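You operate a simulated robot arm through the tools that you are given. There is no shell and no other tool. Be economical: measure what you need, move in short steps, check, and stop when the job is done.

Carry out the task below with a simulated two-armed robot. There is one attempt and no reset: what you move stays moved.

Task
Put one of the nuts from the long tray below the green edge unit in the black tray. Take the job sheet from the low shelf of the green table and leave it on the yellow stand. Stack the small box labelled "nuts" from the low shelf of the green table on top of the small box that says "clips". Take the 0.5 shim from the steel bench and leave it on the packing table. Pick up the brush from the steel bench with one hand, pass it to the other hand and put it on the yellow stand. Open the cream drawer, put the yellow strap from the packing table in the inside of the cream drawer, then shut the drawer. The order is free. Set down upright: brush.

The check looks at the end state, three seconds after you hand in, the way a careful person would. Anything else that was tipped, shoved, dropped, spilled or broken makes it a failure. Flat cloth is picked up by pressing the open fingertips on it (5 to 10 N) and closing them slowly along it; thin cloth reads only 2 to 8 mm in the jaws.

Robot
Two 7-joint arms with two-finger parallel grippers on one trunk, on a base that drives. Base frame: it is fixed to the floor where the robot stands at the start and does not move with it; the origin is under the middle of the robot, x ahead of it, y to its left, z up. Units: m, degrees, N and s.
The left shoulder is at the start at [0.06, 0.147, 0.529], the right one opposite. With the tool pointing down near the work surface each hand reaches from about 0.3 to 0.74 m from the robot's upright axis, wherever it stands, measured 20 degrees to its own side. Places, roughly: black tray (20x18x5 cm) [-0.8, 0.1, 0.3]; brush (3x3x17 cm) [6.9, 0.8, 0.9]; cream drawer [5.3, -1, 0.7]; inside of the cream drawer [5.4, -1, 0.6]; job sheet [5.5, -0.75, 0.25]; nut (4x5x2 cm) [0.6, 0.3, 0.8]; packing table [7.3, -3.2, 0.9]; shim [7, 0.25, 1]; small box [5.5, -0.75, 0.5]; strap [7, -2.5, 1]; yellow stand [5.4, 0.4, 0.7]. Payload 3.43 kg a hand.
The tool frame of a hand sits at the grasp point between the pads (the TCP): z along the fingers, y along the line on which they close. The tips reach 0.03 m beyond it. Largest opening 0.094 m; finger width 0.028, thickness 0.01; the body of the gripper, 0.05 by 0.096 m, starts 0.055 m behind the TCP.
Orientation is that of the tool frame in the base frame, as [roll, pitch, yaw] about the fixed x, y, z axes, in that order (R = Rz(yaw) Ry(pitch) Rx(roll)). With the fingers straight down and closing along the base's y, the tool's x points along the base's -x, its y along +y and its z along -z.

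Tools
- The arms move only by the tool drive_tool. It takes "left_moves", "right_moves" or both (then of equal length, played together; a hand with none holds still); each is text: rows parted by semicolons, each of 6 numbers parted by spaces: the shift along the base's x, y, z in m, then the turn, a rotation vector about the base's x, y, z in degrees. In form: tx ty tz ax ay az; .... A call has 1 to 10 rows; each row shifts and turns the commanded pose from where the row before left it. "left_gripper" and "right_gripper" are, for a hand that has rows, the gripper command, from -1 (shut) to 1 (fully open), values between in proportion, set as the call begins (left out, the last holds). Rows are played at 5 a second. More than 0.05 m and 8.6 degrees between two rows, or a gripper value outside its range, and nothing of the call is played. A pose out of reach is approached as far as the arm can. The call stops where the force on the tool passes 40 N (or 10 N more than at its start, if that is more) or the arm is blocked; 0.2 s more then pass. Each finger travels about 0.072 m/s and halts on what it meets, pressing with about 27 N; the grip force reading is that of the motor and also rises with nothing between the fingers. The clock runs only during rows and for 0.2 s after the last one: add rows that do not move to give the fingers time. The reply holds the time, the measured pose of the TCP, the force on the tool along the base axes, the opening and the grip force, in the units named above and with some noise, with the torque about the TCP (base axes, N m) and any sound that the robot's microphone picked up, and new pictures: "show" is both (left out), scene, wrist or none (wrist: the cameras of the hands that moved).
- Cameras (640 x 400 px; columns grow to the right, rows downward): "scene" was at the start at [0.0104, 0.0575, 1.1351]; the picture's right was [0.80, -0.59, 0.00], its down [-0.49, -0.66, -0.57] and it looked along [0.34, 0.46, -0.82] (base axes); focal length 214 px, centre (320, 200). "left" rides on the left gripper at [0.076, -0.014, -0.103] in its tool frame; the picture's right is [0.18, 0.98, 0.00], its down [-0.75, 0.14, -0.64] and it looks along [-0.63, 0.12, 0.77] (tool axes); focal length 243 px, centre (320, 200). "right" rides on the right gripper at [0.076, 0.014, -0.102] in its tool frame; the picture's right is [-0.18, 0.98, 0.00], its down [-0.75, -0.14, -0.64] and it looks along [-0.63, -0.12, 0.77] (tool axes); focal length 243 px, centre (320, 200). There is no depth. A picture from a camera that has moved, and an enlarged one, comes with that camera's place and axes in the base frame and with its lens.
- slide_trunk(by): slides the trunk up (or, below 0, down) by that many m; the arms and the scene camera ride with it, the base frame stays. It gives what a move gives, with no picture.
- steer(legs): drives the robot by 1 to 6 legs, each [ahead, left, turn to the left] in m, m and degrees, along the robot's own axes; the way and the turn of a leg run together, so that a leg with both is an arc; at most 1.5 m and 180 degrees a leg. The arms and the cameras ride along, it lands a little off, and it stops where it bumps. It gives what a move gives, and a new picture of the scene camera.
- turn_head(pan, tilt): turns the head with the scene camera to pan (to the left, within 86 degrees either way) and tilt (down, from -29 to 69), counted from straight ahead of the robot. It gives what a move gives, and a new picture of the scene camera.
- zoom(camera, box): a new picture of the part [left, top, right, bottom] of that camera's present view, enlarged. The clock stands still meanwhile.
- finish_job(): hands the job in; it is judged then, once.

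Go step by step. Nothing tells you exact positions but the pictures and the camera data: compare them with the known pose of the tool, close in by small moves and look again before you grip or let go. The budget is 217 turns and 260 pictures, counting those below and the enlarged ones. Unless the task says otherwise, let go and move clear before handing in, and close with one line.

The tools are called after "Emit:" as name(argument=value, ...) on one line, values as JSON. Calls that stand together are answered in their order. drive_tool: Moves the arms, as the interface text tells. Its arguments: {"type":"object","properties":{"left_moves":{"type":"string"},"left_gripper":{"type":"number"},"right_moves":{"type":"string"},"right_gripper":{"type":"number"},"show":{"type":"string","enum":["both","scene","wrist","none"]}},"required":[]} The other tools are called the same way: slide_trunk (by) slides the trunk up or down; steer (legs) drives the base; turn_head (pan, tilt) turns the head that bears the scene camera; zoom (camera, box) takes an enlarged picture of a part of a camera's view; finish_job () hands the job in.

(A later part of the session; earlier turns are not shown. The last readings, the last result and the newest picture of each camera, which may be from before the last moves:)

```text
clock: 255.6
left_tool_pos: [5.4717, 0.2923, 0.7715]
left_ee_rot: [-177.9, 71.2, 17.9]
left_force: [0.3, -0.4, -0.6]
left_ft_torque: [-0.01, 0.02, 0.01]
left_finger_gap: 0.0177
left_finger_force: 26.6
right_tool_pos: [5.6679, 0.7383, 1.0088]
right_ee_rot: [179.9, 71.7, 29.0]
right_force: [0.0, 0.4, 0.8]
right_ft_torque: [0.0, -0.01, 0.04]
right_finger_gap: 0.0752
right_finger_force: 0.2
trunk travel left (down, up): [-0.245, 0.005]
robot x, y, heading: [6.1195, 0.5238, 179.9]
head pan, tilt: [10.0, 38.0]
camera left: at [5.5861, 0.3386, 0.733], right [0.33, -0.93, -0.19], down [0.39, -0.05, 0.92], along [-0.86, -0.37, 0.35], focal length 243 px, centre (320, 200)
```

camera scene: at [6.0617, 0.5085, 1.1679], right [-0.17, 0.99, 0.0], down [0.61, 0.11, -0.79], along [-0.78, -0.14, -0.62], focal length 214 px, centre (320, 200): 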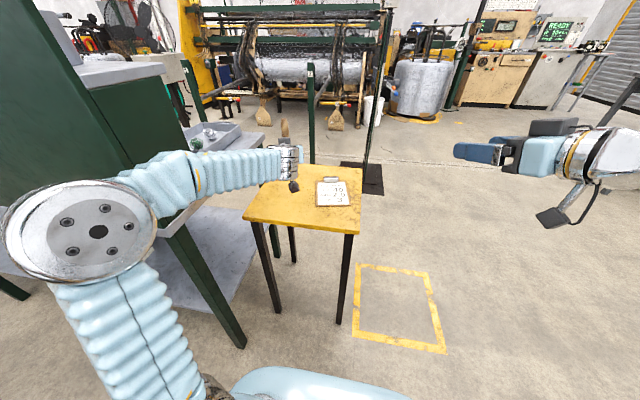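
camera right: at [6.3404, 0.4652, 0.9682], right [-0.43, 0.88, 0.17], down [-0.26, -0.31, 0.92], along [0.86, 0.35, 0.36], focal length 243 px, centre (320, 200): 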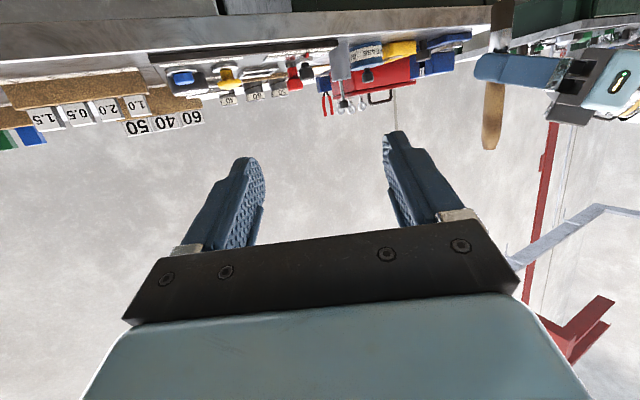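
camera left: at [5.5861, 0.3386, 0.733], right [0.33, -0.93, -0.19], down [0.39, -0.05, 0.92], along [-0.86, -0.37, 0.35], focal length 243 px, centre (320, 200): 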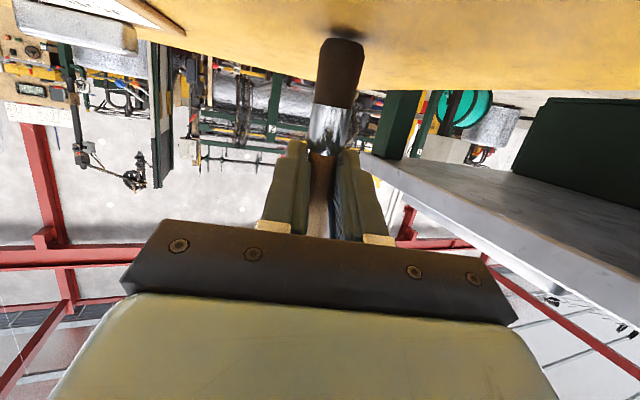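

Emit:
drive_tool(left_moves="0 0 -0.002 0 0 0; 0 0 -0.002 0 0 0; 0 0 0 0 0 0", show="none")

Emit:
drive_tool(left_moves="0 0 -0.002 0 0 0; 0 0 -0.002 0 0 0; 0 0 0 0 0 0", show="wrist")

```text
clock: 256.4
left_tool_pos: [5.474, 0.2922, 0.7683]
left_ee_rot: [-177.9, 71.4, 18.0]
left_force: [-1.1, 1.1, 4.4]
left_ft_torque: [0.01, 0.16, -0.03]
left_finger_gap: 0.0176
left_finger_force: 27.3
right_tool_pos: [5.6682, 0.7399, 1.0095]
right_ee_rot: [179.9, 71.6, 28.9]
right_force: [0.4, -0.3, -0.5]
right_ft_torque: [0.02, 0.01, 0.01]
right_finger_gap: 0.0753
right_finger_force: 0.0
trunk travel left (down, up): [-0.245, 0.005]
robot x, y, heading: [6.1208, 0.5235, 179.9]
head pan, tilt: [10.0, 38.0]
```

```text
clock: 257.2
left_tool_pos: [5.4727, 0.2922, 0.7685]
left_ee_rot: [-177.7, 71.6, 18.0]
left_force: [-2.7, 0.6, 29.4]
left_ft_torque: [-0.19, 0.6, -0.02]
left_finger_gap: 0.0178
left_finger_force: 27.3
right_tool_pos: [5.6693, 0.7404, 1.0104]
right_ee_rot: [-180.0, 71.8, 28.9]
right_force: [0.6, 0.2, 0.2]
right_ft_torque: [-0.01, 0.0, 0.01]
right_finger_gap: 0.0753
right_finger_force: 0.0
trunk travel left (down, up): [-0.245, 0.005]
robot x, y, heading: [6.1196, 0.5231, 180.1]
head pan, tilt: [10.0, 38.0]
camera left: at [5.5865, 0.3388, 0.7286], right [0.33, -0.93, -0.19], down [0.4, -0.04, 0.92], along [-0.86, -0.37, 0.36], focal length 243 px, centre (320, 200)
```

left: 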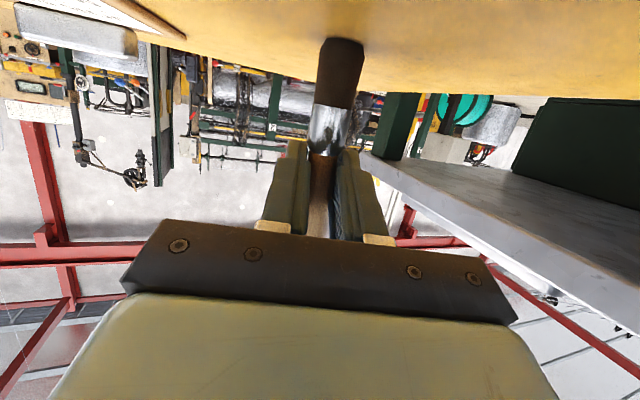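

Solid contact. Ease up 2 mm, open gently, and check.

Emit:
drive_tool(left_moves="0 0 0.003 0 0 0; 0 0 0 0 0 0", show="none")

Emit:
drive_tool(left_moves="0 0 0 0 0 0; 0 0 0 0 0 0; 0 0 0 0 0 0", left_gripper=-0.35, show="wrist")

```text
clock: 257.8
left_tool_pos: [5.4751, 0.2924, 0.7673]
left_ee_rot: [-177.9, 71.4, 18.1]
left_force: [-5.8, -0.2, 24.3]
left_ft_torque: [-0.26, 0.74, -0.03]
left_finger_gap: 0.0177
left_finger_force: 27.1
right_tool_pos: [5.6688, 0.7404, 1.0085]
right_ee_rot: [179.9, 71.7, 29.0]
right_force: [-0.5, 0.2, 0.0]
right_ft_torque: [-0.02, -0.02, -0.02]
right_finger_gap: 0.0753
right_finger_force: 0.1
trunk travel left (down, up): [-0.245, 0.005]
robot x, y, heading: [6.1189, 0.5237, 179.9]
head pan, tilt: [10.0, 38.0]
```

```text
clock: 258.6
left_tool_pos: [5.4736, 0.2924, 0.7656]
left_ee_rot: [-178.0, 71.1, 18.0]
left_force: [-0.3, 0.6, -0.6]
left_ft_torque: [0.01, -0.01, 0.0]
left_finger_gap: 0.0306
left_finger_force: 0.0
right_tool_pos: [5.6695, 0.7387, 1.0089]
right_ee_rot: [179.9, 71.7, 29.1]
right_force: [-0.4, 0.0, 0.1]
right_ft_torque: [0.02, -0.01, 0.0]
right_finger_gap: 0.0751
right_finger_force: 0.0
trunk travel left (down, up): [-0.245, 0.005]
robot x, y, heading: [6.1184, 0.5252, 180.0]
head pan, tilt: [10.0, 38.0]
camera left: at [5.5868, 0.3388, 0.7275], right [0.33, -0.93, -0.19], down [0.39, -0.05, 0.92], along [-0.86, -0.37, 0.35], focal length 243 px, centre (320, 200)
```

left: 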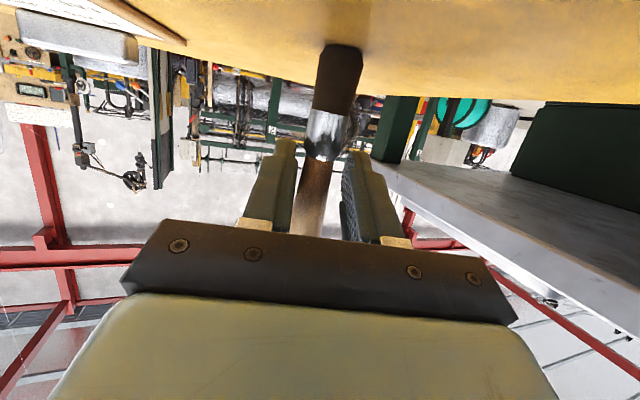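

The brush stands free and vertical. Open wider and retreat along the hand axis.

Emit:
drive_tool(left_moves="0 0 0 0 0 0; 0 0 0 0 0 0; 0.02 0.0065 0.001 0 0 0; 0.035 0.0115 0.003 0 0 0; 0.04 0.013 0.005 0 0 0; 0.03 0.01 0.03 0 0 0; 0 0 0 0 0 0", left_gripper=0.6)

```text
clock: 260.2
left_tool_pos: [5.5979, 0.3331, 0.8065]
left_ee_rot: [-178.0, 71.3, 17.9]
left_force: [-0.5, 0.2, 0.2]
left_ft_torque: [-0.01, 0.06, 0.0]
left_finger_gap: 0.0751
left_finger_force: 0.1
right_tool_pos: [5.6694, 0.7398, 1.0083]
right_ee_rot: [180.0, 71.7, 28.9]
right_force: [-0.6, 0.2, -0.1]
right_ft_torque: [-0.02, -0.03, -0.04]
right_finger_gap: 0.0748
right_finger_force: 0.0
trunk travel left (down, up): [-0.245, 0.005]
robot x, y, heading: [6.1148, 0.5247, 179.8]
head pan, tilt: [10.0, 38.0]
camera scene: at [6.062, 0.5086, 1.1679], right [-0.17, 0.99, 0.0], down [0.61, 0.11, -0.79], along [-0.78, -0.14, -0.62], focal length 214 px, centre (320, 200)
camera left: at [5.7113, 0.3788, 0.7676], right [0.33, -0.93, -0.19], down [0.39, -0.05, 0.92], along [-0.86, -0.37, 0.35], focal length 243 px, centre (320, 200)
```

scene: 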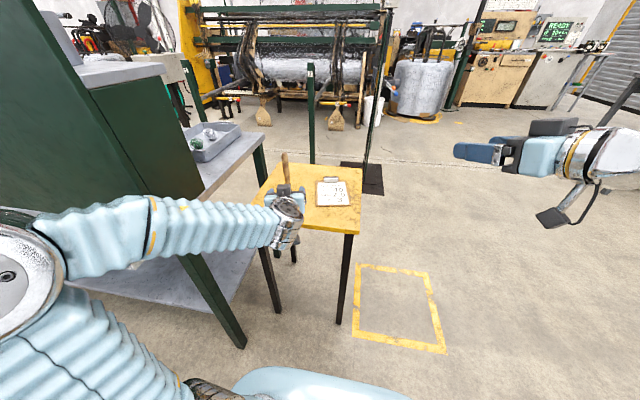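
left: 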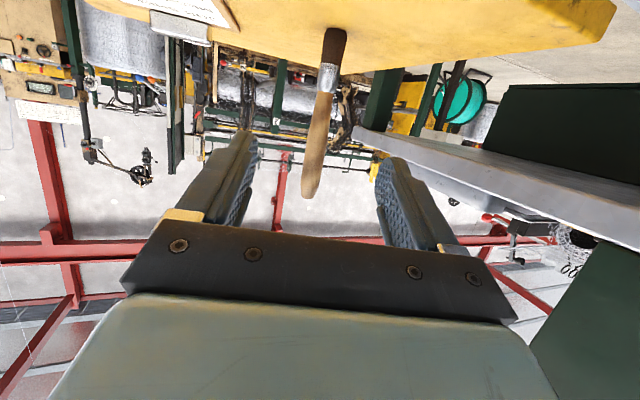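

The brush stands upright on the stand. Back away to the right and turn clockwise back to the bench for the shim.

Emit:
steer(legs=[[0, -0.25, 0], [0, 0, -90], [0, 0, -90]])

```text
clock: 269.7
left_tool_pos: [6.6414, 0.9715, 0.8071]
left_ee_rot: [-177.9, 71.2, -161.5]
left_force: [-0.3, 0.2, 0.0]
left_ft_torque: [0.02, -0.01, 0.0]
left_finger_gap: 0.0752
left_finger_force: 0.0
right_tool_pos: [6.5732, 0.5625, 1.0076]
right_ee_rot: [179.9, 71.7, -150.5]
right_force: [-0.5, -0.3, -0.3]
right_ft_torque: [0.0, -0.05, -0.03]
right_finger_gap: 0.0753
right_finger_force: 0.0
trunk travel left (down, up): [-0.245, 0.005]
robot x, y, heading: [6.1203, 0.7703, 0.4]
head pan, tilt: [10.0, 38.0]
camera scene: at [6.1728, 0.7887, 1.1679], right [0.18, -0.98, 0.0], down [-0.61, -0.11, -0.79], along [0.77, 0.14, -0.62], focal length 214 px, centre (320, 200)
```

scene: 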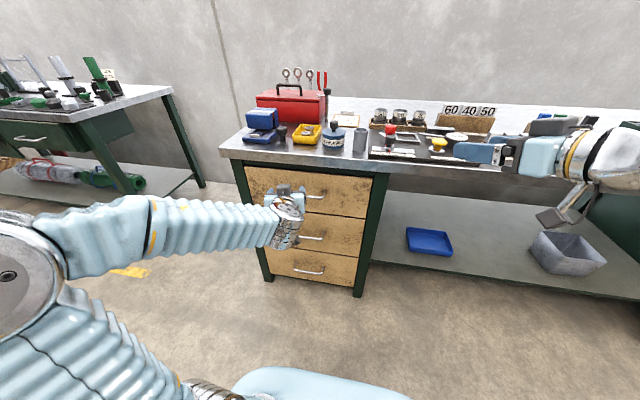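

Emit:
drive_tool(left_moves="-0.03 0.02 0.03 0 0 0; -0.03 0.02 0.03 0 0 0; 0 0 0 0 0 0", show="none")

Emit:
steer(legs=[[0, -0.38, 0]])

Emit:
turn_head(pan=-5, tilt=30)

Emit:
zoom(camera="scene", box=[240, 100, 400, 200])

```text
clock: 270.5
left_tool_pos: [6.5791, 1.0104, 0.868]
left_ee_rot: [-177.9, 71.1, -161.5]
left_force: [0.3, -0.4, 0.4]
left_ft_torque: [0.01, 0.0, -0.01]
left_finger_gap: 0.0751
left_finger_force: 0.1
right_tool_pos: [6.5733, 0.5629, 1.0092]
right_ee_rot: [-180.0, 71.7, -150.5]
right_force: [-0.4, -0.1, 0.1]
right_ft_torque: [0.0, -0.01, -0.02]
right_finger_gap: 0.0752
right_finger_force: 0.0
trunk travel left (down, up): [-0.245, 0.005]
robot x, y, heading: [6.122, 0.7731, 1.0]
head pan, tilt: [10.0, 38.0]
```

```text
clock: 272.9
left_tool_pos: [6.5832, 0.6353, 0.8669]
left_ee_rot: [-177.9, 71.2, -161.9]
left_force: [-0.1, -0.1, 0.4]
left_ft_torque: [-0.01, -0.01, -0.01]
left_finger_gap: 0.075
left_finger_force: 0.2
right_tool_pos: [6.574, 0.1865, 1.0083]
right_ee_rot: [-179.9, 71.7, -150.8]
right_force: [0.3, 0.4, -0.2]
right_ft_torque: [-0.01, -0.03, 0.02]
right_finger_gap: 0.0752
right_finger_force: 0.0
trunk travel left (down, up): [-0.245, 0.005]
robot x, y, heading: [6.1257, 0.3991, 0.3]
head pan, tilt: [10.0, 38.0]
camera scene: at [6.1748, 0.4144, 1.1679], right [0.18, -0.98, 0.0], down [-0.61, -0.11, -0.79], along [0.78, 0.14, -0.62], focal length 214 px, centre (320, 200)
```

scene: 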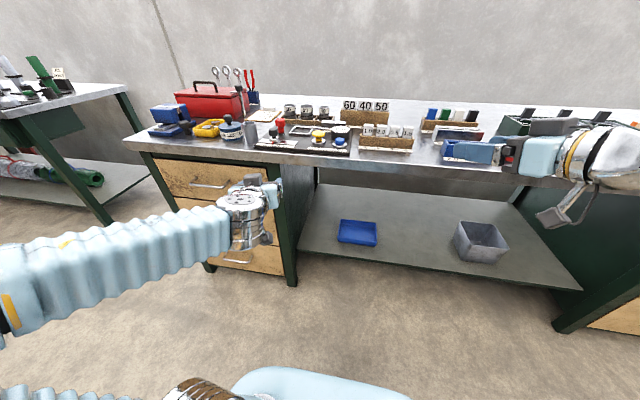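

```text
clock: 273.6
left_tool_pos: [6.5832, 0.636, 0.8677]
left_ee_rot: [-178.0, 71.3, -161.8]
left_force: [-0.7, 0.4, 0.0]
left_ft_torque: [-0.01, -0.01, 0.03]
left_finger_gap: 0.0752
left_finger_force: 0.1
right_tool_pos: [6.5742, 0.1857, 1.0081]
right_ee_rot: [180.0, 71.7, -150.8]
right_force: [0.1, -1.3, -0.1]
right_ft_torque: [0.0, 0.01, -0.03]
right_finger_gap: 0.0753
right_finger_force: 0.0
trunk travel left (down, up): [-0.245, 0.005]
robot x, y, heading: [6.1198, 0.4022, 0.2]
head pan, tilt: [-5.0, 30.0]
camera scene: at [6.18, 0.3915, 1.1802], right [-0.08, -1.0, 0.0], down [-0.5, 0.04, -0.87], along [0.86, -0.07, -0.5], focal length 214 px, centre (320, 200)
```

scene: 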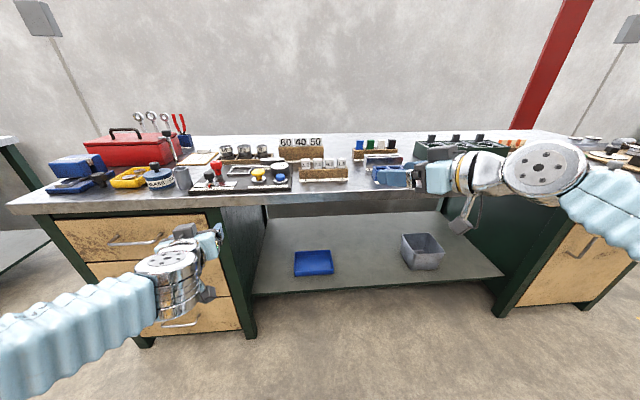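

```text
4.00 times, centred on (320, 150) of scene
camera zoom: at [6.18, 0.3915, 1.1802], right [-0.08, -1.0, 0.0], down [-0.5, 0.04, -0.87], along [0.86, -0.07, -0.5], focal length 858 px, centre (320, 400)
```

zoom: 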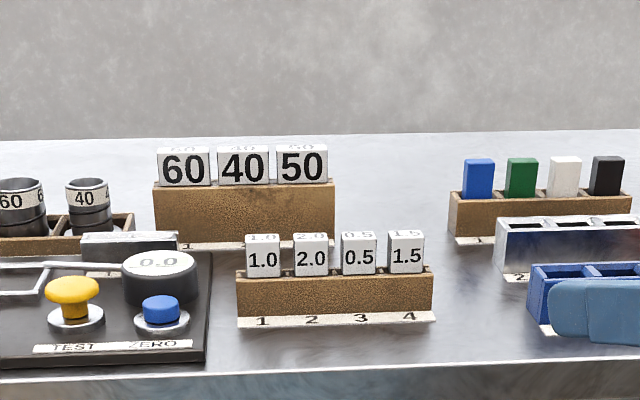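

The 0.5 shim is at about (6.93, 0.294), protruding z 0.88–0.915, ~33 mm wide with only ~12 mm gaps, so I'll grip it front-to-back with the right hand pointing down. First raise the left hand and turn the right vertical.

Emit:
drive_tool(left_moves="-0.02 0.015 0.035 0 0 0; -0.02 0.015 0.035 0 0 0; -0.02 0.015 0.035 0 0 0; -0.02 0.015 0.035 0 0 0; -0.02 0.015 0.03 0 0 0; 0 0 0 0 0 0; 0 0 0 0 0 0; 0 0 0 0 0 0; 0 0 0 0 0 0; 0 0 0 0 0 0", right_moves="-0.015 0 -0.005 -3.88 6.96 0; -0.015 0 -0.005 -3.88 6.96 0; -0.015 0 -0.005 -3.88 6.96 0; -0.015 0 -0.005 -3.88 6.96 0; -0.015 0 -0.005 -3.88 6.96 0; -0.01 0 -0.01 -3.88 6.96 0; 0 0 -0.01 -3.88 6.96 0; 0 0 0 -3.88 6.96 0; 0 0 0 -3.88 6.96 0; 0 0 0 0 0 0", show="none")

Emit:
drive_tool(right_moves="0 0 0 0 0 8.5; 0 0 0 0 0 8.5; 0 0 0 0 0 8.5; 0 0 0 0 0 8.5; 0 0 0 0 0 8.5; 0 0 0 0 0 8.5; 0 0 0 0 0 8.5; 0 0 0 0 0 0", show="scene")

```text
clock: 275.8
left_tool_pos: [6.4837, 0.7106, 1.0374]
left_ee_rot: [-177.9, 71.3, -161.7]
left_force: [0.0, -0.1, 0.3]
left_ft_torque: [-0.03, 0.02, -0.02]
left_finger_gap: 0.0754
left_finger_force: 0.1
right_tool_pos: [6.4899, 0.1846, 0.964]
right_ee_rot: [179.9, -0.2, -150.8]
right_force: [0.4, -0.3, 0.0]
right_ft_torque: [0.0, 0.01, 0.03]
right_finger_gap: 0.0752
right_finger_force: 0.1
trunk travel left (down, up): [-0.245, 0.005]
robot x, y, heading: [6.1208, 0.3999, 0.2]
head pan, tilt: [-5.0, 30.0]
```

```text
clock: 277.6
left_tool_pos: [6.4846, 0.7108, 1.038]
left_ee_rot: [-177.8, 71.2, -161.8]
left_force: [-0.5, 0.0, 0.2]
left_ft_torque: [0.03, 0.0, -0.01]
left_finger_gap: 0.0751
left_finger_force: 0.0
right_tool_pos: [6.4899, 0.186, 0.9646]
right_ee_rot: [179.8, 0.1, -91.1]
right_force: [0.4, -0.6, -0.6]
right_ft_torque: [0.0, -0.02, -0.02]
right_finger_gap: 0.0751
right_finger_force: 0.1
trunk travel left (down, up): [-0.245, 0.005]
robot x, y, heading: [6.1263, 0.4018, 0.4]
head pan, tilt: [-5.0, 30.0]
camera scene: at [6.18, 0.3914, 1.1802], right [-0.08, -1.0, 0.0], down [-0.5, 0.04, -0.87], along [0.86, -0.07, -0.5], focal length 214 px, centre (320, 200)
```

scene: 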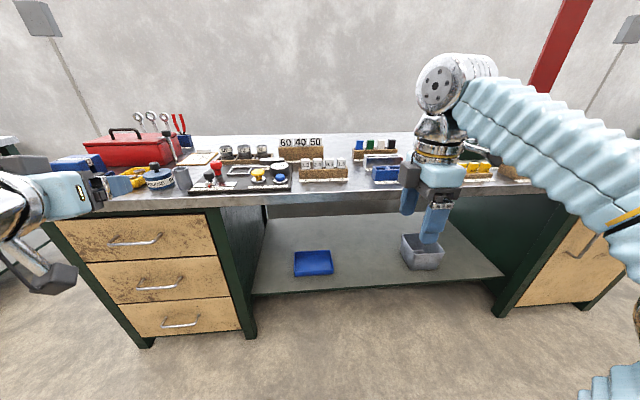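

Now drive 0.3 m ahead (both hands are above bench item height) and view with the right wrist camera.

Emit:
steer(legs=[[0.3, 0, 0]])

Emit:
drive_tool(right_moves="0 0.03 0 0 0 1; 0 0.03 0 0 0 0; 0 0 0 0 0 0", show="wrist")

```text
clock: 279.7
left_tool_pos: [6.7827, 0.7111, 1.0375]
left_ee_rot: [-178.0, 71.1, -161.8]
left_force: [0.0, -0.6, -0.4]
left_ft_torque: [0.01, -0.03, 0.0]
left_finger_gap: 0.0749
left_finger_force: 0.1
right_tool_pos: [6.7881, 0.1861, 0.9637]
right_ee_rot: [180.0, 0.0, -91.4]
right_force: [0.4, 0.1, -0.2]
right_ft_torque: [0.02, -0.01, 0.01]
right_finger_gap: 0.0752
right_finger_force: 0.0
trunk travel left (down, up): [-0.245, 0.005]
robot x, y, heading: [6.4237, 0.3992, -0.0]
head pan, tilt: [-5.0, 30.0]
camera scene: at [6.4786, 0.3919, 1.1802], right [-0.09, -1.0, 0.0], down [-0.5, 0.04, -0.87], along [0.86, -0.07, -0.5], focal length 214 px, centre (320, 200)
```

scene: 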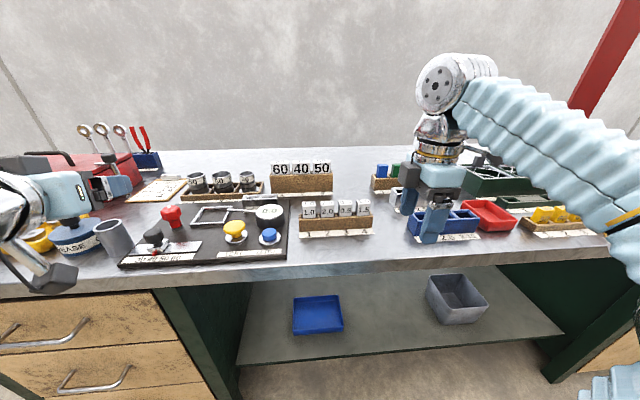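

```text
clock: 280.5
left_tool_pos: [6.7835, 0.7109, 1.038]
left_ee_rot: [-177.8, 71.2, -161.9]
left_force: [-0.2, 0.1, 0.6]
left_ft_torque: [0.0, 0.0, -0.02]
left_finger_gap: 0.0751
left_finger_force: 0.1
right_tool_pos: [6.7876, 0.2471, 0.9653]
right_ee_rot: [179.8, 0.0, -90.4]
right_force: [-0.7, 0.8, -0.3]
right_ft_torque: [-0.02, 0.01, 0.0]
right_finger_gap: 0.075
right_finger_force: 0.1
trunk travel left (down, up): [-0.245, 0.005]
robot x, y, heading: [6.4222, 0.4007, 0.1]
head pan, tilt: [-5.0, 30.0]
camera right: at [6.7729, 0.1693, 1.0679], right [-0.98, 0.19, 0.0], down [0.15, 0.75, 0.64], along [0.12, 0.63, -0.77], focal length 243 px, centre (320, 200)
```

right: 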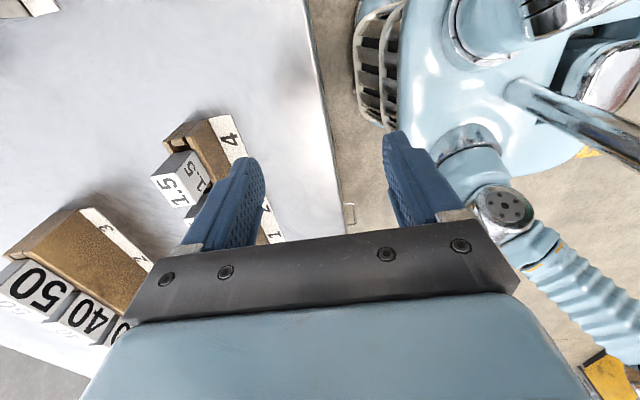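

Emit:
zoom(camera="scene", box=[280, 180, 400, 255])

```text
5.33 times, centred on (340, 218) of scene
camera zoom: at [6.4788, 0.3921, 1.1802], right [-0.09, -1.0, 0.0], down [-0.5, 0.04, -0.87], along [0.86, -0.07, -0.5], focal length 1144 px, centre (213, 107)
```

zoom: 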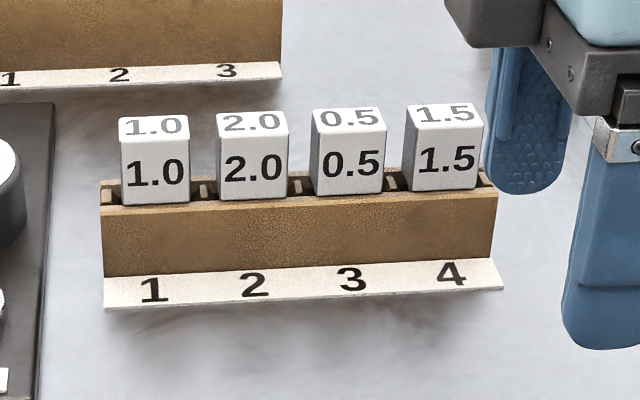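

Shim 0.5: x 6.88–6.90, y≈0.30, top z≈0.932, rack top ≈0.90. Raise, move over it and check.

Emit:
drive_tool(right_moves="0 0 0.03 0 0 0; 0.035 0.02 0 0 0 0; 0.035 0.02 0 0 0 0; 0.032 0.013 0 0 0 0; 0 0 0 0 0 0")

```text
clock: 281.7
left_tool_pos: [6.7832, 0.7112, 1.0387]
left_ee_rot: [-178.1, 71.2, -162.0]
left_force: [0.2, -0.4, 1.1]
left_ft_torque: [0.0, 0.04, 0.04]
left_finger_gap: 0.0751
left_finger_force: 0.0
right_tool_pos: [6.8685, 0.2909, 0.9735]
right_ee_rot: [180.0, 0.1, -90.3]
right_force: [-0.2, -0.4, 0.3]
right_ft_torque: [0.1, -0.02, -0.02]
right_finger_gap: 0.0753
right_finger_force: 0.0
right hand out of reach, approached as far as the arm can: row 1, 4
trunk travel left (down, up): [-0.245, 0.005]
robot x, y, heading: [6.4234, 0.3989, 0.2]
head pan, tilt: [-5.0, 30.0]
camera scene: at [6.4789, 0.391, 1.1802], right [-0.09, -1.0, 0.0], down [-0.5, 0.04, -0.87], along [0.86, -0.07, -0.5], focal length 214 px, centre (320, 200)
camera right: at [6.8525, 0.214, 1.0761], right [-0.98, 0.19, 0.0], down [0.15, 0.75, 0.64], along [0.12, 0.63, -0.77], focal length 243 px, centre (320, 200)
```

scene: 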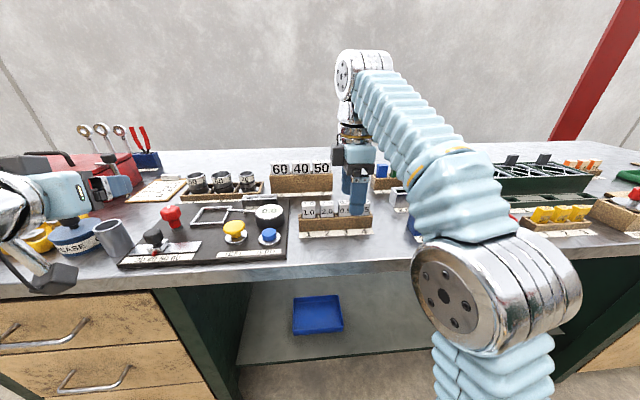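
right: 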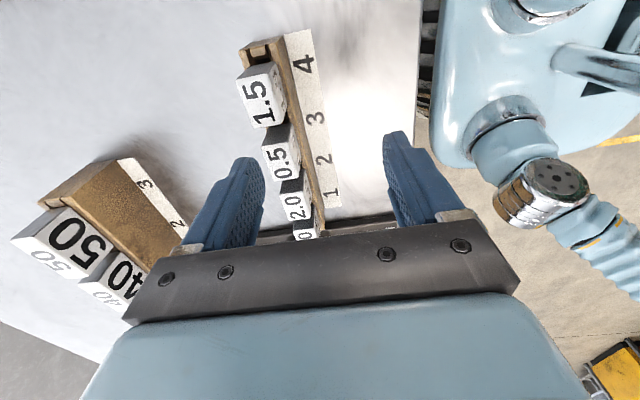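

Shim 0.5 measured at (6.895, 0.2905). Creep the base forward 2.6 cm.

Emit:
steer(legs=[[0.027, 0, 0]])

Emit:
drive_tool(right_moves="0 0 -0.01 0 0 0; 0 0 0 0 0 0", show="wrist")

```text
clock: 282.5
left_tool_pos: [6.8099, 0.7102, 1.0385]
left_ee_rot: [-178.0, 71.3, -161.8]
left_force: [-0.7, 0.2, -0.3]
left_ft_torque: [0.01, -0.01, 0.01]
left_finger_gap: 0.0752
left_finger_force: 0.0
right_tool_pos: [6.8956, 0.2932, 0.9734]
right_ee_rot: [180.0, 0.0, -90.4]
right_force: [-0.5, -0.5, 0.8]
right_ft_torque: [0.0, 0.02, -0.01]
right_finger_gap: 0.0753
right_finger_force: 0.1
trunk travel left (down, up): [-0.245, 0.005]
robot x, y, heading: [6.4523, 0.3999, -0.1]
head pan, tilt: [-5.0, 30.0]
camera scene: at [6.506, 0.392, 1.1802], right [-0.09, -1.0, 0.0], down [-0.5, 0.04, -0.87], along [0.86, -0.07, -0.5], focal length 214 px, centre (320, 200)
```

scene: 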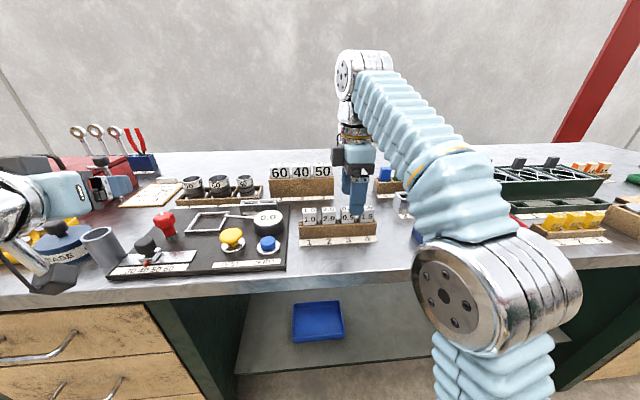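

```text
clock: 283.1
left_tool_pos: [6.81, 0.7105, 1.0378]
left_ee_rot: [-177.9, 71.2, -161.7]
left_force: [0.5, 0.1, 0.1]
left_ft_torque: [0.01, 0.01, 0.0]
left_finger_gap: 0.0753
left_finger_force: 0.0
right_tool_pos: [6.8953, 0.2925, 0.9634]
right_ee_rot: [-179.9, 0.0, -90.4]
right_force: [0.0, 0.1, -0.2]
right_ft_torque: [-0.01, -0.02, 0.01]
right_finger_gap: 0.0753
right_finger_force: 0.0
trunk travel left (down, up): [-0.245, 0.005]
robot x, y, heading: [6.4526, 0.4027, 0.3]
head pan, tilt: [-5.0, 30.0]
camera right: at [6.8793, 0.215, 1.066], right [-0.98, 0.19, 0.0], down [0.15, 0.75, 0.64], along [0.12, 0.63, -0.77], focal length 243 px, centre (320, 200)
```

right: 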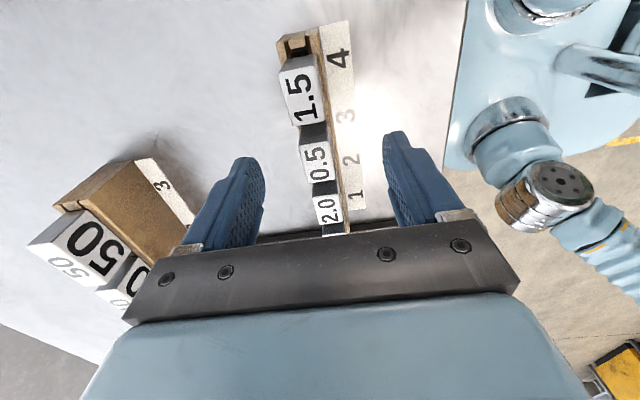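

Aligned. Descend ~25 mm.

Emit:
drive_tool(right_moves="0 0 -0.01 0 0 0; 0 0 -0.01 0 0 0; 0 0 -0.005 0 0 0; 0 0 0 0 0 0", show="wrist")

Emit:
zoom(camera="scene", box=[280, 150, 420, 260])

```text
clock: 284.1
left_tool_pos: [6.8105, 0.7099, 1.0388]
left_ee_rot: [-177.9, 71.1, -161.9]
left_force: [-0.1, 0.2, 1.1]
left_ft_torque: [-0.02, -0.01, 0.02]
left_finger_gap: 0.0751
left_finger_force: 0.1
right_tool_pos: [6.8951, 0.2923, 0.9387]
right_ee_rot: [180.0, 0.0, -90.4]
right_force: [-0.3, 0.6, -0.5]
right_ft_torque: [0.01, 0.01, 0.0]
right_finger_gap: 0.0752
right_finger_force: 0.0
trunk travel left (down, up): [-0.245, 0.005]
robot x, y, heading: [6.4455, 0.4031, 0.2]
head pan, tilt: [-5.0, 30.0]
camera right: at [6.8799, 0.2149, 1.0409], right [-0.98, 0.19, 0.0], down [0.15, 0.75, 0.64], along [0.12, 0.63, -0.77], focal length 243 px, centre (320, 200)
```

right: 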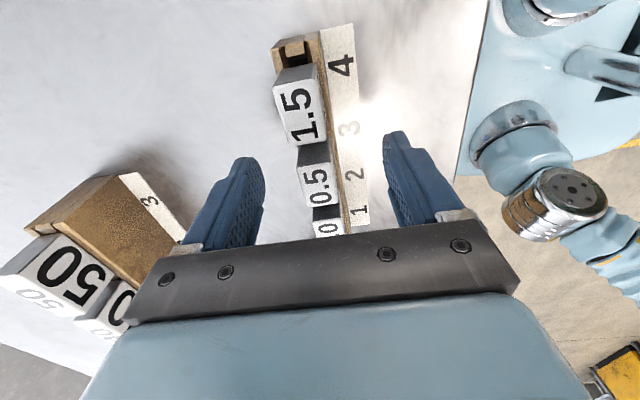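

```text
3.64 times, centred on (350, 205) of scene
camera zoom: at [6.5062, 0.392, 1.1802], right [-0.09, -1.0, 0.0], down [-0.5, 0.04, -0.87], along [0.86, -0.07, -0.5], focal length 780 px, centre (211, 182)
```

zoom: 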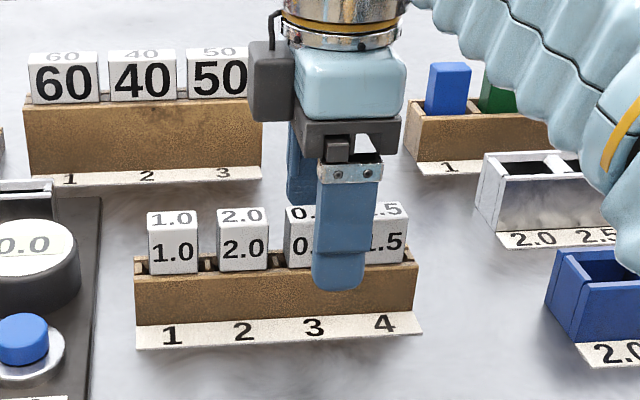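

From the scene view the fingers are ~10 mm too far right (toward 1.5). Shift left 9 mm.

Emit:
drive_tool(right_moves="0 0.005 0 0 0 0; 0 0.004 0 0 0 0; 0 0 0 0 0 0", show="wrist")

Emit:
zoom(camera="scene", box=[280, 150, 420, 260])

```text
clock: 284.9
left_tool_pos: [6.8108, 0.7105, 1.0375]
left_ee_rot: [-177.8, 71.2, -161.8]
left_force: [-0.7, 0.0, 0.2]
left_ft_torque: [0.0, 0.01, 0.01]
left_finger_gap: 0.0751
left_finger_force: 0.1
right_tool_pos: [6.8955, 0.3012, 0.9397]
right_ee_rot: [-180.0, 0.1, -90.3]
right_force: [0.6, -0.5, 0.1]
right_ft_torque: [0.01, 0.0, 0.03]
right_finger_gap: 0.0753
right_finger_force: 0.1
trunk travel left (down, up): [-0.245, 0.005]
robot x, y, heading: [6.4477, 0.3991, 0.2]
head pan, tilt: [-5.0, 30.0]
camera right: at [6.8797, 0.2236, 1.0415], right [-0.98, 0.19, 0.0], down [0.15, 0.75, 0.64], along [0.12, 0.63, -0.77], focal length 243 px, centre (320, 200)
```

right: 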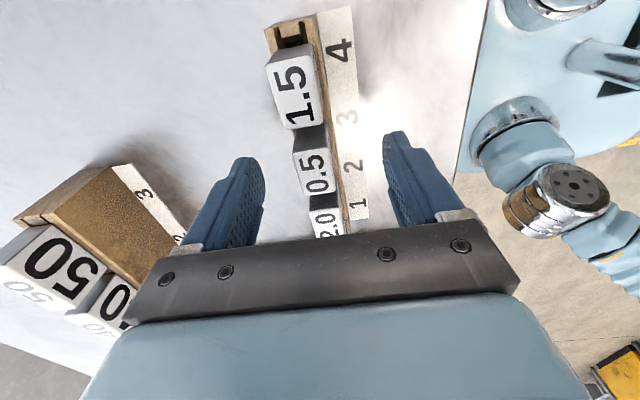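

```text
3.64 times, centred on (350, 205) of scene
camera zoom: at [6.5062, 0.392, 1.1802], right [-0.09, -1.0, 0.0], down [-0.5, 0.04, -0.87], along [0.86, -0.07, -0.5], focal length 780 px, centre (211, 182)
```

zoom: 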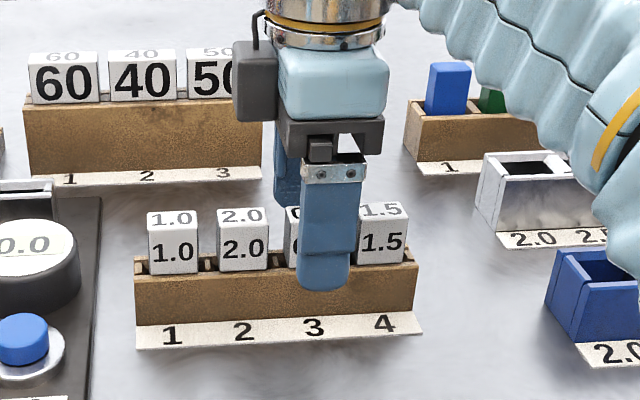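

Well aligned. Lower 4 mm and close.

Emit:
drive_tool(right_moves="0 0 -0.004 0 0 0; 0 0 0 0 0 0; 0 0 0 0 0 0; 0 0 0 0 0 0; 0 0 0 0 0 0; 0 0 0 0 0 0", right_gripper=-1, show="wrist")

```text
clock: 286.3
left_tool_pos: [6.8098, 0.7106, 1.0375]
left_ee_rot: [-177.9, 71.2, -161.9]
left_force: [0.0, 0.0, 0.9]
left_ft_torque: [0.02, 0.02, 0.02]
left_finger_gap: 0.0752
left_finger_force: 0.1
right_tool_pos: [6.8962, 0.3012, 0.9338]
right_ee_rot: [-180.0, 0.0, -90.4]
right_force: [0.4, -1.1, -1.0]
right_ft_torque: [0.01, -0.02, -0.01]
right_finger_gap: 0.0186
right_finger_force: 27.2
trunk travel left (down, up): [-0.245, 0.005]
robot x, y, heading: [6.4507, 0.4016, 0.4]
head pan, tilt: [-5.0, 30.0]
camera right: at [6.8797, 0.2243, 1.0372], right [-0.98, 0.19, 0.0], down [0.15, 0.75, 0.64], along [0.12, 0.63, -0.77], focal length 243 px, centre (320, 200)
```

right: 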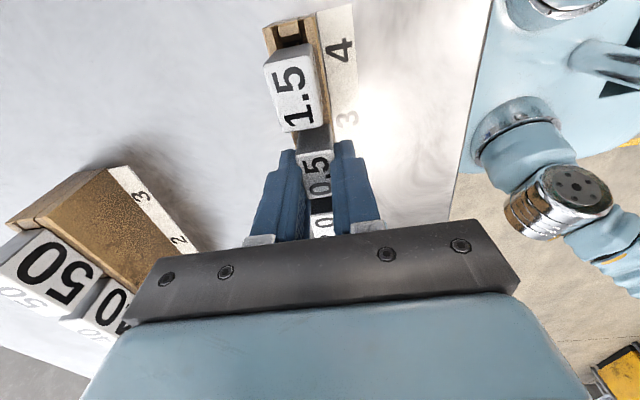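

Gripped the shim (18.6 mm). Lift 4 cm.

Emit:
drive_tool(right_moves="0 0 0.01 0 0 0; 0 0 0.015 0 0 0; 0 0 0.015 0 0 0; 0 0 0 0 0 0")

```text
clock: 287.3
left_tool_pos: [6.8104, 0.7105, 1.0373]
left_ee_rot: [-177.9, 71.2, -161.8]
left_force: [0.2, 0.5, -0.2]
left_ft_torque: [-0.02, 0.0, 0.0]
left_finger_gap: 0.0752
left_finger_force: 0.2
right_tool_pos: [6.8961, 0.3021, 0.9744]
right_ee_rot: [-179.9, 0.1, -90.4]
right_force: [-0.1, -0.1, -0.8]
right_ft_torque: [0.02, -0.03, 0.0]
right_finger_gap: 0.0189
right_finger_force: 27.0
trunk travel left (down, up): [-0.245, 0.005]
robot x, y, heading: [6.4499, 0.3984, 0.2]
head pan, tilt: [-5.0, 30.0]
camera scene: at [6.5062, 0.3923, 1.1802], right [-0.09, -1.0, 0.0], down [-0.5, 0.04, -0.87], along [0.86, -0.07, -0.5], focal length 214 px, centre (320, 200)
camera right: at [6.8792, 0.2242, 1.0762], right [-0.98, 0.19, 0.0], down [0.14, 0.75, 0.64], along [0.12, 0.63, -0.77], focal length 243 px, centre (320, 200)
```

scene: 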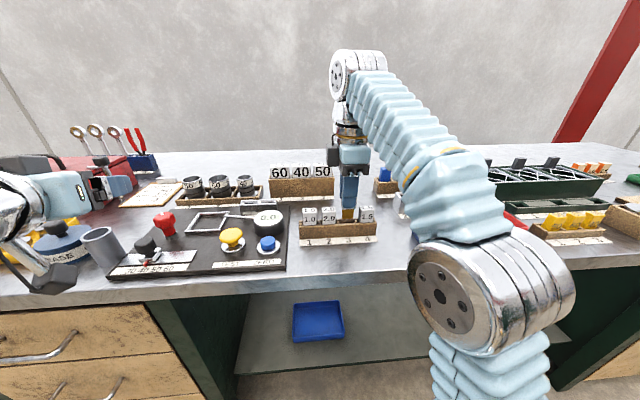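
right: 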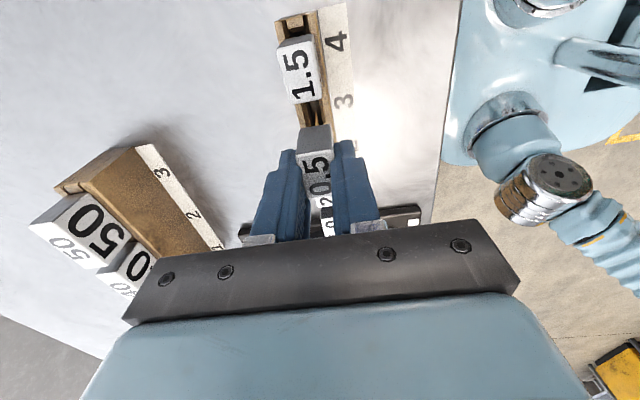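

Emit:
zoom(camera="scene", box=[290, 130, 410, 250])

```text
3.33 times, centred on (350, 190) of scene
camera zoom: at [6.5062, 0.3923, 1.1802], right [-0.09, -1.0, 0.0], down [-0.5, 0.04, -0.87], along [0.86, -0.07, -0.5], focal length 715 px, centre (220, 233)
```

zoom: 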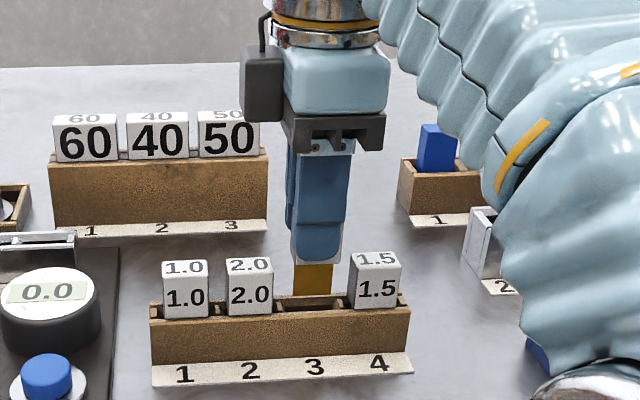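

The shim has a brass tongue whose lower end is just at the rack top. I'll use the last trunk travel and a bit more arm lift.

Emit:
slide_trunk(by=0.005)

Emit:
drive_tool(right_moves="0 0 0.005 0 0 0; 0 0 0.005 0 0 0; 0 0 0.004 0 0 0; 0 0 0 0 0 0", show="none")

Emit:
zoom(camera="scene", box=[290, 130, 410, 250])

```text
clock: 287.8
left_tool_pos: [6.81, 0.7117, 1.0427]
left_ee_rot: [-177.9, 71.2, -161.8]
left_force: [0.7, 1.3, -1.6]
left_ft_torque: [0.01, 0.05, 0.01]
left_finger_gap: 0.0752
left_finger_force: 0.1
right_tool_pos: [6.8945, 0.3018, 0.9786]
right_ee_rot: [-179.9, 0.1, -90.4]
right_force: [-0.6, 0.1, -0.6]
right_ft_torque: [0.02, 0.03, 0.04]
right_finger_gap: 0.0187
right_finger_force: 27.2
trunk travel left (down, up): [-0.25, 0.0]
robot x, y, heading: [6.4464, 0.3971, 0.0]
head pan, tilt: [-5.0, 30.0]
```

```text
clock: 288.8
left_tool_pos: [6.8114, 0.7097, 1.0426]
left_ee_rot: [-177.9, 71.1, -161.7]
left_force: [0.7, -0.1, -0.8]
left_ft_torque: [0.01, 0.0, -0.01]
left_finger_gap: 0.0753
left_finger_force: 0.1
right_tool_pos: [6.8955, 0.3008, 0.9789]
right_ee_rot: [-179.9, 0.1, -90.4]
right_force: [0.3, -0.1, -0.7]
right_ft_torque: [-0.01, -0.01, -0.01]
right_finger_gap: 0.0189
right_finger_force: 26.9
right hand out of reach, approached as far as the arm can: row 1, 2, 3
trunk travel left (down, up): [-0.25, 0.0]
robot x, y, heading: [6.4503, 0.398, 0.2]
head pan, tilt: [-5.0, 30.0]
```

```text
3.33 times, centred on (350, 190) of scene
camera zoom: at [6.5062, 0.392, 1.1849], right [-0.09, -1.0, 0.0], down [-0.5, 0.04, -0.87], along [0.86, -0.07, -0.5], focal length 715 px, centre (220, 233)
```

zoom: 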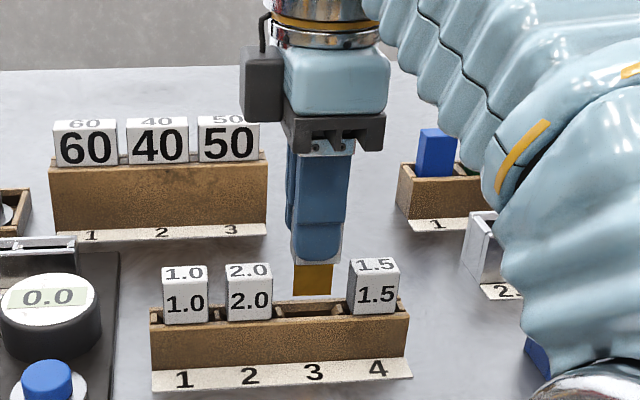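

The tongue is just clear (≈5 mm). Retreat diagonally up and back with the arm.

Emit:
drive_tool(right_moves="-0.006 0 0.004 0 0 0; -0.01 0 0.007 0 0 0; -0.02 0 0.012 0 0 0; -0.03 0 0.01 0 0 0; -0.03 0 0 0 0 0; 0 0 0 0 0 0", show="scene")

```text
clock: 290.2
left_tool_pos: [6.8103, 0.7103, 1.0419]
left_ee_rot: [-178.0, 71.1, -161.8]
left_force: [0.5, -0.8, -0.2]
left_ft_torque: [-0.02, 0.03, 0.0]
left_finger_gap: 0.075
left_finger_force: 0.0
right_tool_pos: [6.8301, 0.3018, 0.9904]
right_ee_rot: [-179.8, 0.1, -90.4]
right_force: [-0.6, 0.0, -0.3]
right_ft_torque: [-0.01, -0.03, -0.02]
right_finger_gap: 0.0187
right_finger_force: 27.0
right hand out of reach, approached as far as the arm can: row 2, 3
trunk travel left (down, up): [-0.25, 0.0]
robot x, y, heading: [6.4504, 0.3968, 0.0]
head pan, tilt: [-5.0, 30.0]
camera scene: at [6.5061, 0.3919, 1.1849], right [-0.09, -1.0, 0.0], down [-0.5, 0.04, -0.87], along [0.86, -0.07, -0.5], focal length 214 px, centre (320, 200)
```

scene: 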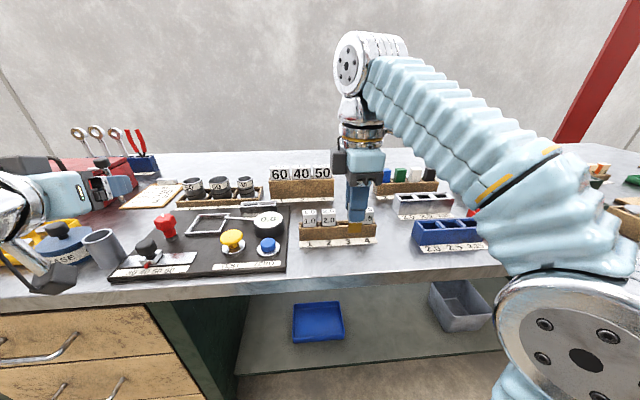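

Shim is clear of the rack. Back off to x≈6.2 and sidestep right down the gap between the tables.

Emit:
steer(legs=[[-0.25, 0, 0], [0, -0.8, 0]])

Emit:
turn_head(pan=-60, tilt=25)

```text
clock: 295.9
left_tool_pos: [6.5602, -0.1023, 1.0423]
left_ee_rot: [-177.9, 71.2, -162.9]
left_force: [0.3, -0.2, 0.3]
left_ft_torque: [-0.02, -0.01, -0.04]
left_finger_gap: 0.0755
left_finger_force: 0.0
right_tool_pos: [6.573, -0.5118, 0.9907]
right_ee_rot: [-179.9, 0.1, -91.5]
right_force: [1.1, 0.0, -0.5]
right_ft_torque: [-0.01, 0.04, 0.01]
right_finger_gap: 0.0187
right_finger_force: 27.2
trunk travel left (down, up): [-0.25, 0.0]
robot x, y, heading: [6.1969, -0.4079, -1.0]
head pan, tilt: [-5.0, 30.0]
camera scene: at [6.2506, -0.4148, 1.1849], right [-0.11, -0.99, 0.0], down [-0.5, 0.05, -0.87], along [0.86, -0.09, -0.5], focal length 214 px, centre (320, 200)
```

scene: 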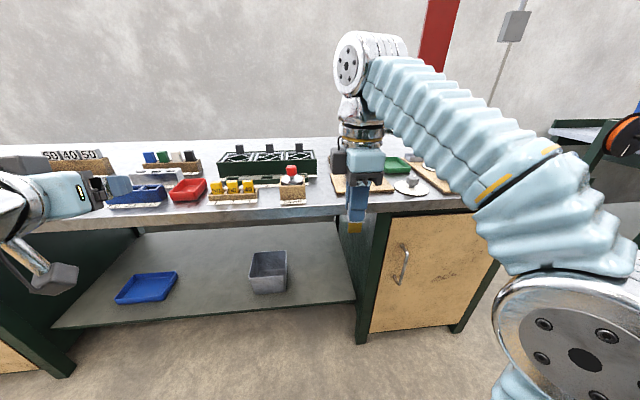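

```text
clock: 297.2
left_tool_pos: [6.5631, -0.1023, 1.0413]
left_ee_rot: [-177.9, 71.2, -162.9]
left_force: [0.0, 0.0, -0.9]
left_ft_torque: [0.03, -0.02, 0.0]
left_finger_gap: 0.075
left_finger_force: 0.1
right_tool_pos: [6.574, -0.5122, 0.9894]
right_ee_rot: [-179.8, 0.1, -91.5]
right_force: [1.1, -0.6, -0.9]
right_ft_torque: [0.0, 0.01, -0.01]
right_finger_gap: 0.0189
right_finger_force: 26.8
trunk travel left (down, up): [-0.25, 0.0]
robot x, y, heading: [6.1928, -0.4009, -1.2]
head pan, tilt: [-60.0, 25.0]
camera scene: at [6.2053, -0.4859, 1.1928], right [-0.87, -0.48, 0.0], down [-0.2, 0.37, -0.91], along [0.44, -0.79, -0.42], focal length 214 px, centre (320, 200)
```

scene: 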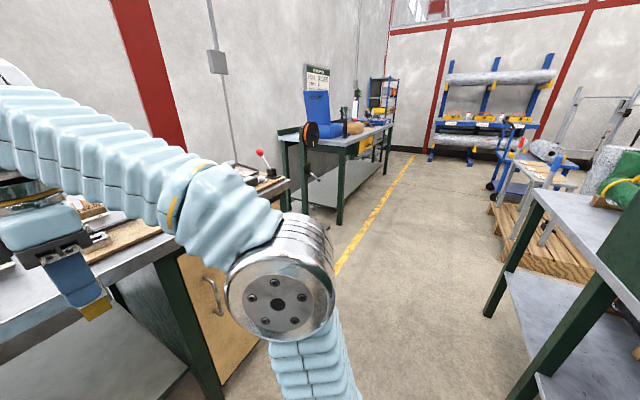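

The aisle is clear. Continue sidestepping right to face the packing table.

Emit:
steer(legs=[[0, -1.2, 1], [0, -1.1, 0]])

Emit:
turn_head(pan=0, tilt=28)

```text
clock: 308.6
left_tool_pos: [6.5243, -2.4335, 1.0428]
left_ee_rot: [-177.9, 71.2, -163.4]
left_force: [0.7, 0.1, 0.2]
left_ft_torque: [0.02, 0.0, 0.0]
left_finger_gap: 0.0754
left_finger_force: 0.1
right_tool_pos: [6.5323, -2.8444, 0.9903]
right_ee_rot: [-179.9, 0.1, -92.1]
right_force: [0.3, 0.1, 0.1]
right_ft_torque: [0.01, 0.03, -0.01]
right_finger_gap: 0.0189
right_finger_force: 27.5
trunk travel left (down, up): [-0.25, 0.0]
robot x, y, heading: [6.1555, -2.7374, -1.4]
head pan, tilt: [-60.0, 25.0]
camera scene: at [6.1646, -2.8154, 1.1928], right [-0.88, -0.48, 0.0], down [-0.2, 0.37, -0.91], along [0.43, -0.8, -0.42], focal length 214 px, centre (320, 200)
```

scene: 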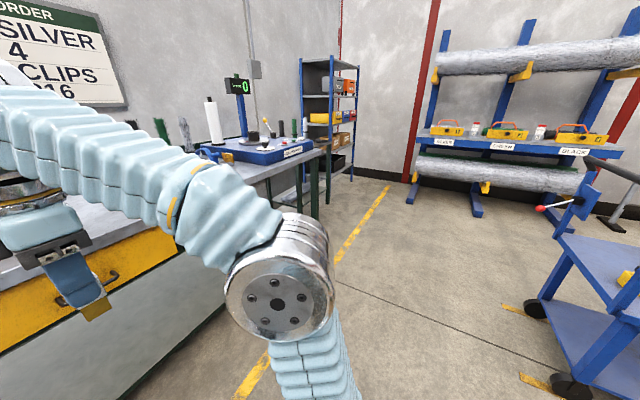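

```text
clock: 309.9
left_tool_pos: [6.5243, -2.4347, 1.0429]
left_ee_rot: [-178.0, 71.2, -163.4]
left_force: [-0.2, -0.2, 0.4]
left_ft_torque: [0.03, -0.01, 0.03]
left_finger_gap: 0.0751
left_finger_force: 0.1
right_tool_pos: [6.5323, -2.8453, 0.99]
right_ee_rot: [-179.9, 0.1, -92.0]
right_force: [-0.5, 0.2, -1.3]
right_ft_torque: [0.01, 0.0, 0.0]
right_finger_gap: 0.0185
right_finger_force: 26.8
trunk travel left (down, up): [-0.25, 0.0]
robot x, y, heading: [6.1533, -2.7339, -1.4]
head pan, tilt: [0.0, 28.0]
camera scene: at [6.2117, -2.7369, 1.188], right [-0.03, -1.0, 0.0], down [-0.47, 0.01, -0.88], along [0.88, -0.02, -0.47], focal length 214 px, centre (320, 200)
```

scene: 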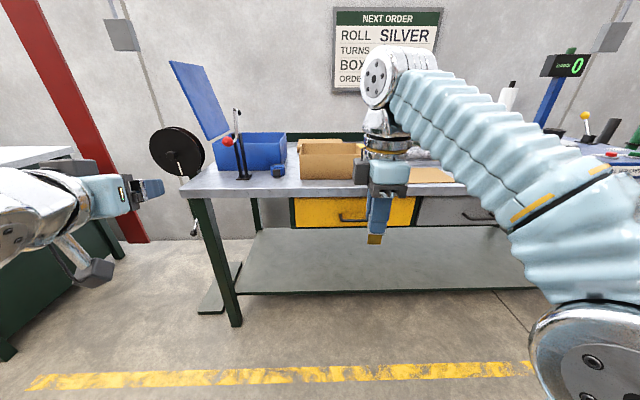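

Emit:
zoom(camera="scene", box=[140, 60, 480, 270])

Emit:
turn_head(pan=-35, tilt=25)

```text
1.88 times, centred on (310, 165) of scene
camera zoom: at [6.2117, -2.7369, 1.188], right [-0.03, -1.0, 0.0], down [-0.47, 0.01, -0.88], along [0.88, -0.02, -0.47], focal length 404 px, centre (339, 266)
```

zoom: 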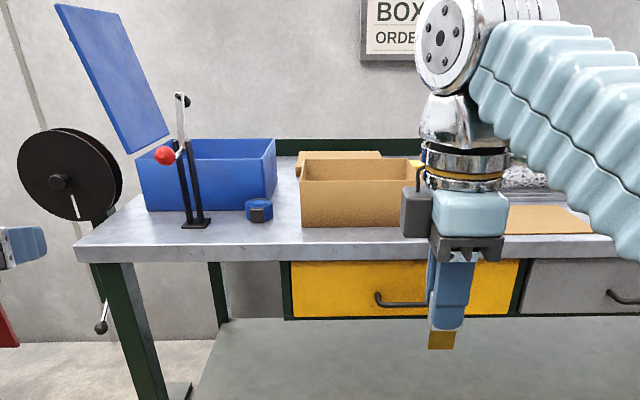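

```text
clock: 310.9
left_tool_pos: [6.5242, -2.4339, 1.042]
left_ee_rot: [-178.0, 71.2, -163.4]
left_force: [-0.4, -0.6, 0.0]
left_ft_torque: [-0.01, 0.02, 0.02]
left_finger_gap: 0.0753
left_finger_force: 0.1
right_tool_pos: [6.5327, -2.8443, 0.9899]
right_ee_rot: [-179.9, 0.1, -92.0]
right_force: [0.5, 0.2, -0.4]
right_ft_torque: [0.01, 0.01, 0.0]
right_finger_gap: 0.0188
right_finger_force: 26.9
trunk travel left (down, up): [-0.25, 0.0]
robot x, y, heading: [6.1552, -2.735, -1.4]
head pan, tilt: [-35.0, 25.0]
camera scene: at [6.1947, -2.7892, 1.1928], right [-0.59, -0.8, 0.0], down [-0.34, 0.25, -0.91], along [0.73, -0.54, -0.42], focal length 214 px, centre (320, 200)
```

scene: 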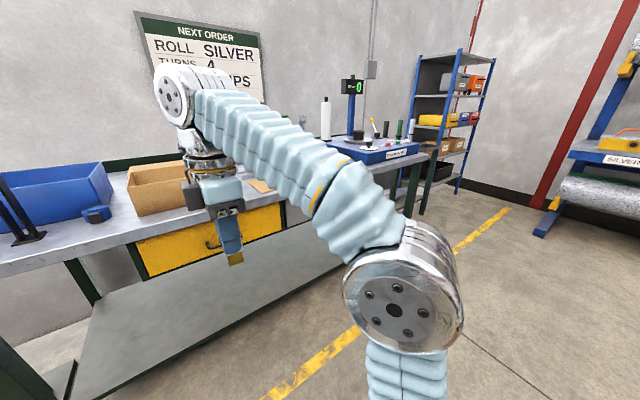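

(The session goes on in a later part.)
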